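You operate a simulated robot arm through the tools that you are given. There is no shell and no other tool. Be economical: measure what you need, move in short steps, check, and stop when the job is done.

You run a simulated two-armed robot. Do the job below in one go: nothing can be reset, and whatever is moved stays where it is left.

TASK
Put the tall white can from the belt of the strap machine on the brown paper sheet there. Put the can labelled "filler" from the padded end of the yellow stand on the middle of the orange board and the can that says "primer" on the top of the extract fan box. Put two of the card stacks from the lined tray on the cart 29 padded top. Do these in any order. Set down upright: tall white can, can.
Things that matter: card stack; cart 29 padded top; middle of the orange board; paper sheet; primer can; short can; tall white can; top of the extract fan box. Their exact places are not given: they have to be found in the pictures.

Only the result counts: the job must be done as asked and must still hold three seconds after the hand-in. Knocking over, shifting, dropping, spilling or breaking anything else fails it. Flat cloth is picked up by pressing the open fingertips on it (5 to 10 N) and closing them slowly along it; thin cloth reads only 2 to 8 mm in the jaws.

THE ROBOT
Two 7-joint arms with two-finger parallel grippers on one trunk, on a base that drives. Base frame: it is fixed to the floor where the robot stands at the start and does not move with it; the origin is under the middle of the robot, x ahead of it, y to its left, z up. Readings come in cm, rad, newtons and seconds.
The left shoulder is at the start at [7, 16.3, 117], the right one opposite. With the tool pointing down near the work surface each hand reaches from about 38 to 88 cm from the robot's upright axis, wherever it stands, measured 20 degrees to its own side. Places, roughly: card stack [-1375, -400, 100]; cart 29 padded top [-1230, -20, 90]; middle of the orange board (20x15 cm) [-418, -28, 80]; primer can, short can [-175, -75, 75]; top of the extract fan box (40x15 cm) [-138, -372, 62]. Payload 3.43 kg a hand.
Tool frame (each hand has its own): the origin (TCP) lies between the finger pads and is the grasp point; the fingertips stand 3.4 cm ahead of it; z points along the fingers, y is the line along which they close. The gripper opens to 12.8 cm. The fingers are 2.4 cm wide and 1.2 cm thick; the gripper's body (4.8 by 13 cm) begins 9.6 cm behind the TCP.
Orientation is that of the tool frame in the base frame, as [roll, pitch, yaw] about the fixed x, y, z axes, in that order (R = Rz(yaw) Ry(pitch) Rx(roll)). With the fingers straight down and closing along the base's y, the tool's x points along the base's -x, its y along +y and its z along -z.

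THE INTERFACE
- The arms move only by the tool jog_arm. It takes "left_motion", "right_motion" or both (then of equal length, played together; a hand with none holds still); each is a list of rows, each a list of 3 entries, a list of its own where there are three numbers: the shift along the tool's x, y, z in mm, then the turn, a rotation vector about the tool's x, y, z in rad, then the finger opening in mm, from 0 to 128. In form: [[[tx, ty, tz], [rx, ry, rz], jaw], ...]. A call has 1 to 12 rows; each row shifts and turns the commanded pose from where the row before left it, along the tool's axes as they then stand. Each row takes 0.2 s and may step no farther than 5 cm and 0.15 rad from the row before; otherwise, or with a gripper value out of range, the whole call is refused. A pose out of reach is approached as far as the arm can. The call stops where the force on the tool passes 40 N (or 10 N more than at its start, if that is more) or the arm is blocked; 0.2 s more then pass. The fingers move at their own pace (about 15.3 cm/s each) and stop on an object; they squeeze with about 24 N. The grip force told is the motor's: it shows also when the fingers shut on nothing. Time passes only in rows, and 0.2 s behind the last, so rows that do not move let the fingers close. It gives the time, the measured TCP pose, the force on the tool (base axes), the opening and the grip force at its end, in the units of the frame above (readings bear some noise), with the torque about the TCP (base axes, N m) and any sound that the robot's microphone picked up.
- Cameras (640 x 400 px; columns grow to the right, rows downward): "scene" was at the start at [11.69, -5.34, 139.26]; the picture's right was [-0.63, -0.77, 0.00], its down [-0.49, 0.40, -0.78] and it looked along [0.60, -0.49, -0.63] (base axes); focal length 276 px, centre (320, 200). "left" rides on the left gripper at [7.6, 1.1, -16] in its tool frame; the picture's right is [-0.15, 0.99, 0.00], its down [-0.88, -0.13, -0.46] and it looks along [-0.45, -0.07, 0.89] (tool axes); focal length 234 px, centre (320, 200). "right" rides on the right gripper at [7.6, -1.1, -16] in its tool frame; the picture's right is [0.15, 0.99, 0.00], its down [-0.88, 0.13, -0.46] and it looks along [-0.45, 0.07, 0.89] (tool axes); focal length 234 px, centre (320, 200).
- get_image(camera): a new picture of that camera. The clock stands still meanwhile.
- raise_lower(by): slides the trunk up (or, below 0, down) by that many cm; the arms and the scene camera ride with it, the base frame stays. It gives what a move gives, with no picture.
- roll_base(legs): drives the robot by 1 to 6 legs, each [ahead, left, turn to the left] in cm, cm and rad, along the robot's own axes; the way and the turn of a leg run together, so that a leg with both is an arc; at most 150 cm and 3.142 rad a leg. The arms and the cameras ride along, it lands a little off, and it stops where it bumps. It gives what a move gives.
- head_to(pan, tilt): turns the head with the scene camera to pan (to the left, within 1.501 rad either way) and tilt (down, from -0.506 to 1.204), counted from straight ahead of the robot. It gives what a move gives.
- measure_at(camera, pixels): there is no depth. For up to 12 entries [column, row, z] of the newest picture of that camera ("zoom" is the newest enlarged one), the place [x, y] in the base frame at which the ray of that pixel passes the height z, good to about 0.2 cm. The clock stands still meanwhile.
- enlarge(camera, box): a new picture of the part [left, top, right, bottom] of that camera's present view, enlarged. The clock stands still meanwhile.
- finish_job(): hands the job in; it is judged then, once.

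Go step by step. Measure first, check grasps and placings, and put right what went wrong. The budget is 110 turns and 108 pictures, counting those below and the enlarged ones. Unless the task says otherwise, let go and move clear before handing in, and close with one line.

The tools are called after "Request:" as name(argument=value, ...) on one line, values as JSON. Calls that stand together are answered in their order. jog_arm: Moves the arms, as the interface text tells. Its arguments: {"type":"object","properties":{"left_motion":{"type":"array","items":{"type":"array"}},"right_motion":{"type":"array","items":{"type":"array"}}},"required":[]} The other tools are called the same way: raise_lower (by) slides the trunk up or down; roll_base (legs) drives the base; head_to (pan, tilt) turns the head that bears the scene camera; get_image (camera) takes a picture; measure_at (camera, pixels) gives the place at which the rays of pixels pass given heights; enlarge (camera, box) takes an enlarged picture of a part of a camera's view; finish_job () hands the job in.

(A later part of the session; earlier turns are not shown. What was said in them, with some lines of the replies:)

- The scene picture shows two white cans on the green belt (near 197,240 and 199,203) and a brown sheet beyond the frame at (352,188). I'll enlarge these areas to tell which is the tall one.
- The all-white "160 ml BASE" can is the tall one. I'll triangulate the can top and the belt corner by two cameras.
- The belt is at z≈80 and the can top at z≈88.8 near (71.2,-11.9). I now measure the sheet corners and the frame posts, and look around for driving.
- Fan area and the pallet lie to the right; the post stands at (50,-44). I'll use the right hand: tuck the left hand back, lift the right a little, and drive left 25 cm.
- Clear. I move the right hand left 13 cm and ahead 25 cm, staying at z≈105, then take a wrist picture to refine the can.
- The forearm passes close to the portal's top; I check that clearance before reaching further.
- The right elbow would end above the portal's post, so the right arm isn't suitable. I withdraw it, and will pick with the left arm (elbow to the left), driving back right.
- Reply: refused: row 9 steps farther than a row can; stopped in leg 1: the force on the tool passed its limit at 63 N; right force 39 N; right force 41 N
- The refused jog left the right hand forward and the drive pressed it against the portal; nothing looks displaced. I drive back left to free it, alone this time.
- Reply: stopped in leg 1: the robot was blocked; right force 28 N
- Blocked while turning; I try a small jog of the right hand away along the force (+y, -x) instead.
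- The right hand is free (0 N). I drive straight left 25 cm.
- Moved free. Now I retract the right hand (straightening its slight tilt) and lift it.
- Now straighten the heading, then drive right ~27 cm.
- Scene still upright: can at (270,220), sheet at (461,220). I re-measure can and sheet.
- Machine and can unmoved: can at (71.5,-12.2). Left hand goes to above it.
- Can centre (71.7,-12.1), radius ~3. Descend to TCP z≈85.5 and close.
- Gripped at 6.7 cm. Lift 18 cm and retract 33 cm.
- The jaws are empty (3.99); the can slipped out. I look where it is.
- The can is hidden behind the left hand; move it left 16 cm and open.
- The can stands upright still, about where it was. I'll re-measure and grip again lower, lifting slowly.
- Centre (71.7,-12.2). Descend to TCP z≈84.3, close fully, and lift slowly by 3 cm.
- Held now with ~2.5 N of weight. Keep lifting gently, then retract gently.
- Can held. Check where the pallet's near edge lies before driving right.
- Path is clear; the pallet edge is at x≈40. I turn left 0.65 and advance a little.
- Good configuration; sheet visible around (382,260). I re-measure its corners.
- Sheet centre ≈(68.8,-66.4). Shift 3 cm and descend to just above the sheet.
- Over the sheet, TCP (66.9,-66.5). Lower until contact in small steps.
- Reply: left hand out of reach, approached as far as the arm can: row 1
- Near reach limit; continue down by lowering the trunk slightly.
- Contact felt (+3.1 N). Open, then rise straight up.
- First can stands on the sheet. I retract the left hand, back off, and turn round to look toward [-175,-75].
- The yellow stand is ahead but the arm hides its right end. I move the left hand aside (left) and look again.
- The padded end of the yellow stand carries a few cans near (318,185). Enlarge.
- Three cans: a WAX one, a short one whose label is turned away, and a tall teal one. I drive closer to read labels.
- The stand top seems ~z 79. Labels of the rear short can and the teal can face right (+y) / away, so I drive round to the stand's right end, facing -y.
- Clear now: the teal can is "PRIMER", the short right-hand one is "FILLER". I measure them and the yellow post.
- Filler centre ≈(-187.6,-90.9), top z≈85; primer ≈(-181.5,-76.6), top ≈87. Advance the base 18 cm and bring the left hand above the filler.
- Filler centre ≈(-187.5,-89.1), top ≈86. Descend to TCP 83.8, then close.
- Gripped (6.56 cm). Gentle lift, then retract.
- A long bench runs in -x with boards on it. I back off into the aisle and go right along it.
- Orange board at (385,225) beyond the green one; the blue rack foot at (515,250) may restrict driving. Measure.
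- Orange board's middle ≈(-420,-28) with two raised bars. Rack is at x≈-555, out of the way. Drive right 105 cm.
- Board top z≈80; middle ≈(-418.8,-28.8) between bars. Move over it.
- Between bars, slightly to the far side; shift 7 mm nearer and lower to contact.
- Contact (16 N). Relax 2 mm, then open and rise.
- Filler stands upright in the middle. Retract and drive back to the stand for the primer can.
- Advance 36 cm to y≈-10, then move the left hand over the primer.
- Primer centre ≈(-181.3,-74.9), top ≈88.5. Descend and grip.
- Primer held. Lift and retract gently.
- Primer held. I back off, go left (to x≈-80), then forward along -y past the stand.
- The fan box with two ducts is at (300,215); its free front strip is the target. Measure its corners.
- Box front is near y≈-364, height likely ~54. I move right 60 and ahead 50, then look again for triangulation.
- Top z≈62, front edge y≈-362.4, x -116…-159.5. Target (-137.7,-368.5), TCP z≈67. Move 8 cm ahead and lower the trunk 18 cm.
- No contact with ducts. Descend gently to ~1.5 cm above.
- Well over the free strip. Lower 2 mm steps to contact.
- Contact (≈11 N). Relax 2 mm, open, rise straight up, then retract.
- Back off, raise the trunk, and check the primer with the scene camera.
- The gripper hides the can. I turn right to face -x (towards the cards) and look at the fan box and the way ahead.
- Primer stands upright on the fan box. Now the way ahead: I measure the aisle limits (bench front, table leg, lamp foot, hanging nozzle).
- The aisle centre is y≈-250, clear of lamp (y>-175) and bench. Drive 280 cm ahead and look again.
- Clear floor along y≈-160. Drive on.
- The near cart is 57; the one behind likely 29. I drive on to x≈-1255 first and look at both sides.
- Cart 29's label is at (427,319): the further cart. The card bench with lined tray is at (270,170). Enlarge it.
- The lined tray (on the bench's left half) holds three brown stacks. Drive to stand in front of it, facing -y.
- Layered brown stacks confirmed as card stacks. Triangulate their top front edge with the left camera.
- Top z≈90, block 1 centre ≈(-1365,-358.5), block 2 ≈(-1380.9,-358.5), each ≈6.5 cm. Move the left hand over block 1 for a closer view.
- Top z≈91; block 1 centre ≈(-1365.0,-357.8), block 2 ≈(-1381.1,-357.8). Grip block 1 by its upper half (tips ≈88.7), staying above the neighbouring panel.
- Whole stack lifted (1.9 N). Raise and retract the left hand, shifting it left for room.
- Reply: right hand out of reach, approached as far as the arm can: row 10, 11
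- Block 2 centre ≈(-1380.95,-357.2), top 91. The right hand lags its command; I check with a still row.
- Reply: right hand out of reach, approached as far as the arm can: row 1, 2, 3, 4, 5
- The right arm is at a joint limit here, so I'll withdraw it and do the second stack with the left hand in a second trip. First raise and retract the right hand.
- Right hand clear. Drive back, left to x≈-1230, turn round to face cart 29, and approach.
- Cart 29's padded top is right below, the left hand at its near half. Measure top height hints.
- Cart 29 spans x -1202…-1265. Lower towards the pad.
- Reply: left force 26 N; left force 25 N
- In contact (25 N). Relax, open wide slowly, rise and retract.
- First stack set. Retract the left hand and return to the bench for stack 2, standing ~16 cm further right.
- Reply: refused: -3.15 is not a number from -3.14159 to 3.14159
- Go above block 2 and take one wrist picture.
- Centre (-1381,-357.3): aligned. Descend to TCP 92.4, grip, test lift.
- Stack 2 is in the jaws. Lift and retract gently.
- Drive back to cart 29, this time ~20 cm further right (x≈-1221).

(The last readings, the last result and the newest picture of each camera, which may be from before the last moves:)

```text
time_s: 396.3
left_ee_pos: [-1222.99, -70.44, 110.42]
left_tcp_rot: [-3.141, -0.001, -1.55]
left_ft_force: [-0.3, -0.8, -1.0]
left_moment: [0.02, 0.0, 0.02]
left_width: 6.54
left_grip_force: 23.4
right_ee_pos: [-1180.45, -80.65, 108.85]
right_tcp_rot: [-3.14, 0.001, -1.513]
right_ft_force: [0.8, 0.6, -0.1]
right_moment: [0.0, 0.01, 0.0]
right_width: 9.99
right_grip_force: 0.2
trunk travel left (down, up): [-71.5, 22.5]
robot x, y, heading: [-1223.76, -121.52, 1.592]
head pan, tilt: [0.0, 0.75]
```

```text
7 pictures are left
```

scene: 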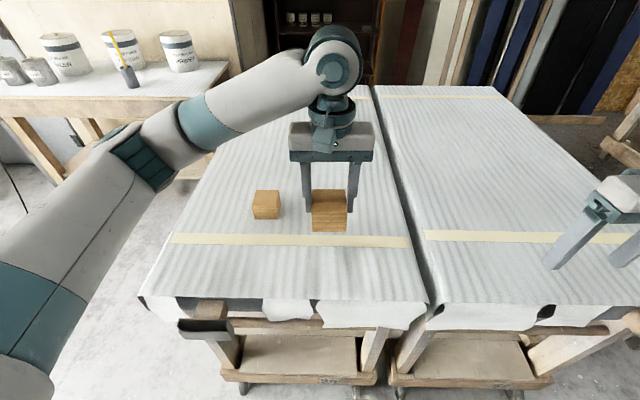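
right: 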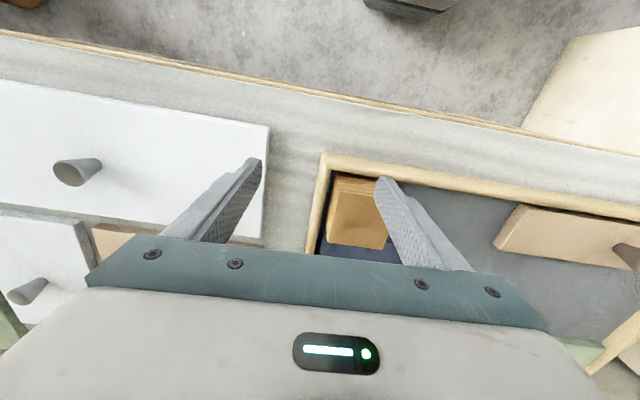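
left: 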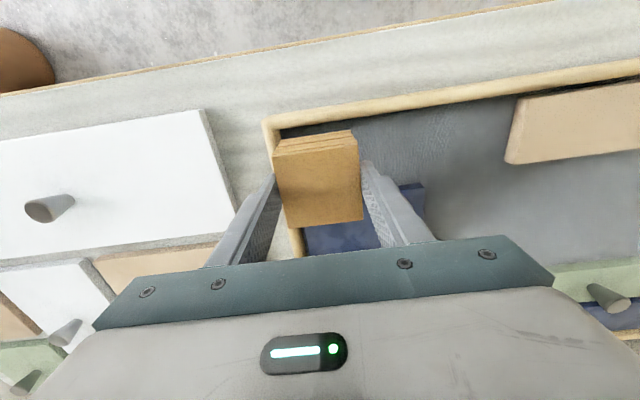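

Stack 1 stands on the cart. Move stack 2 beside it and lower to ~96.5.

Request:
jog_arm(left_motion=[[[-10, -4, 0], [0, 0, 0], 0], [[-20, -8, 0], [0, 0, 0], 0], [[-30, -10, 0], [0, 0, 0], 0], [[-34, -11, 0], [0, 0, 0], 0], [[-34, -10, 0], [0, 0, 0], 0], [[-22, -7, 0], [0, 0, 0], 0], [[-13, -3, 10], [0, 0, 0], 0], [[0, 0, 25], [0, 0, 0], 0], [[0, 0, 35], [0, 0, 0], 0], [[0, 0, 35], [0, 0, 0], 0], [[0, 0, 22], [0, 0, 0], 0], [[0, 0, 10], [0, 0, 0], 0]])

Request:
jog_arm(left_motion=[[[0, 0, 2], [0, 0, 0], 0], [[0, 0, 0], [0, 0, 0], 0]])

```text
time_s: 398.9
left_ee_pos: [-1217.99, -54.01, 96.58]
left_tcp_rot: [3.141, 0.001, -1.548]
left_ft_force: [0.2, -0.5, -0.5]
left_moment: [0.0, 0.02, 0.02]
left_width: 6.56
left_grip_force: 24.2
right_ee_pos: [-1180.42, -80.56, 108.75]
right_tcp_rot: [-3.139, 0.001, -1.514]
right_ft_force: [0.0, -0.4, 0.9]
right_moment: [-0.01, 0.03, -0.02]
right_width: 9.98
right_grip_force: 0.0
trunk travel left (down, up): [-71.5, 22.5]
robot x, y, heading: [-1223.67, -121.63, 1.594]
head pan, tilt: [0.0, 0.75]
```

```text
time_s: 399.5
left_ee_pos: [-1218.0, -54.02, 96.58]
left_tcp_rot: [-3.141, 0.0, -1.548]
left_ft_force: [-0.9, -0.3, -1.8]
left_moment: [0.01, 0.06, 0.0]
left_width: 6.52
left_grip_force: 24.2
right_ee_pos: [-1180.31, -80.71, 108.72]
right_tcp_rot: [-3.14, 0.001, -1.514]
right_ft_force: [0.2, 0.1, -0.2]
right_moment: [0.01, 0.03, 0.0]
right_width: 9.99
right_grip_force: 0.0
trunk travel left (down, up): [-71.5, 22.5]
robot x, y, heading: [-1223.83, -121.31, 1.591]
head pan, tilt: [0.0, 0.75]
```

Request:
jog_arm(left_motion=[[[0, 0, 4], [0, 0, 0], 0], [[0, 0, 4], [0, 0, 0], 0], [[0, 0, 2], [0, 0, 0], 0], [[0, 0, 0], [0, 0, 0], 0]])

Request:
jog_arm(left_motion=[[[0, 0, 3], [0, 0, 0], 0], [[0, 0, 0], [0, 0, 0], 0]])

```text
time_s: 400.5
left_ee_pos: [-1218.1, -54.01, 95.65]
left_tcp_rot: [-3.141, 0.0, -1.549]
left_ft_force: [0.0, 1.1, -0.4]
left_moment: [0.0, -0.02, -0.01]
left_width: 6.56
left_grip_force: 23.7
right_ee_pos: [-1180.44, -80.63, 108.76]
right_tcp_rot: [3.141, 0.002, -1.515]
right_ft_force: [-0.2, 0.5, -0.4]
right_moment: [0.0, -0.02, 0.0]
right_width: 9.98
right_grip_force: 0.0
trunk travel left (down, up): [-71.5, 22.5]
robot x, y, heading: [-1224.04, -121.5, 1.592]
head pan, tilt: [0.0, 0.75]
```

```text
time_s: 401.1
left_ee_pos: [-1218.17, -53.94, 95.16]
left_tcp_rot: [-3.141, -0.002, -1.55]
left_ft_force: [-0.8, 0.9, -0.6]
left_moment: [0.0, 0.05, -0.02]
left_width: 6.55
left_grip_force: 23.7
right_ee_pos: [-1180.41, -80.62, 108.8]
right_tcp_rot: [-3.142, 0.002, -1.515]
right_ft_force: [0.4, -0.3, 0.0]
right_moment: [0.0, 0.01, -0.05]
right_width: 9.97
right_grip_force: 0.0
trunk travel left (down, up): [-71.5, 22.5]
robot x, y, heading: [-1223.83, -121.42, 1.588]
head pan, tilt: [0.0, 0.75]
5 turns are left
```

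Almost touching and few turns left: lower 3 mm more into contact, open, rise and retract.

Request:
jog_arm(left_motion=[[[0, 0, 2], [0, 0, 0], 0], [[0, 0, 1], [0, 0, 0], 0], [[0, 0, 0], [0, 0, 0], 70], [[0, 0, 0], [0, 0, 0], 90], [[0, 0, 0], [0, 0, 0], 110], [[0, 0, -12], [0, 0, 0], 110], [[0, 0, -35], [0, 0, 0], 110], [[0, 0, -45], [0, 0, 0], 110], [[0, 0, -45], [0, 0, 0], 110], [[40, 0, -15], [0, 0, 0], 110], [[45, 0, 0], [0, 0, 0], 110], [[45, 0, 0], [0, 0, 0], 110]])

Request:
get_image(camera="scene")

```text
time_s: 403.7
left_ee_pos: [-1217.93, -67.15, 110.1]
left_tcp_rot: [-3.141, 0.001, -1.548]
left_ft_force: [0.3, 1.5, -0.8]
left_moment: [-0.03, 0.01, 0.0]
left_width: 10.99
left_grip_force: 0.2
right_ee_pos: [-1180.45, -80.61, 108.68]
right_tcp_rot: [-3.139, 0.002, -1.516]
right_ft_force: [-0.7, 0.4, -0.2]
right_moment: [0.02, 0.0, 0.02]
right_width: 10.02
right_grip_force: 0.1
trunk travel left (down, up): [-71.5, 22.5]
robot x, y, heading: [-1223.37, -121.51, 1.593]
head pan, tilt: [0.0, 0.75]
```

```text
6 pictures are left
4 turns are left
```

scene: 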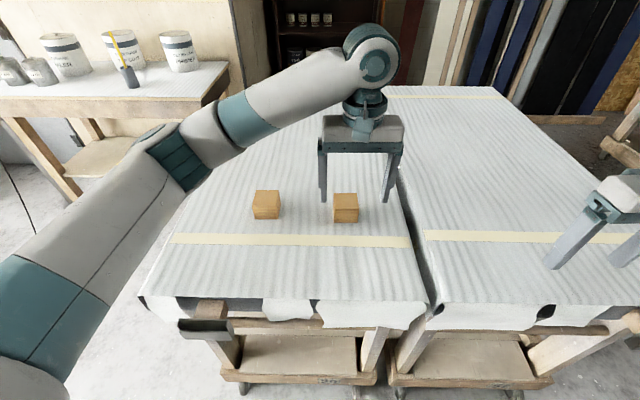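

Both stacks sit on cart 29's padded top (266,204 and 345,207) and both hands are clear, so I hand the job in.

Request:
finish_job()

```text
The job is handed in.
```

The job is handed in: the tall white can is on the paper sheet, the filler can is on the middle of the orange board, the primer can is on the extract fan box, and two card stacks are on the cart 29 padded top. All three cans looked upright after release. Early on my right gripper was driven against the strap machine's frame with up to 63 N; nothing on the machine had moved when I re-measured it.
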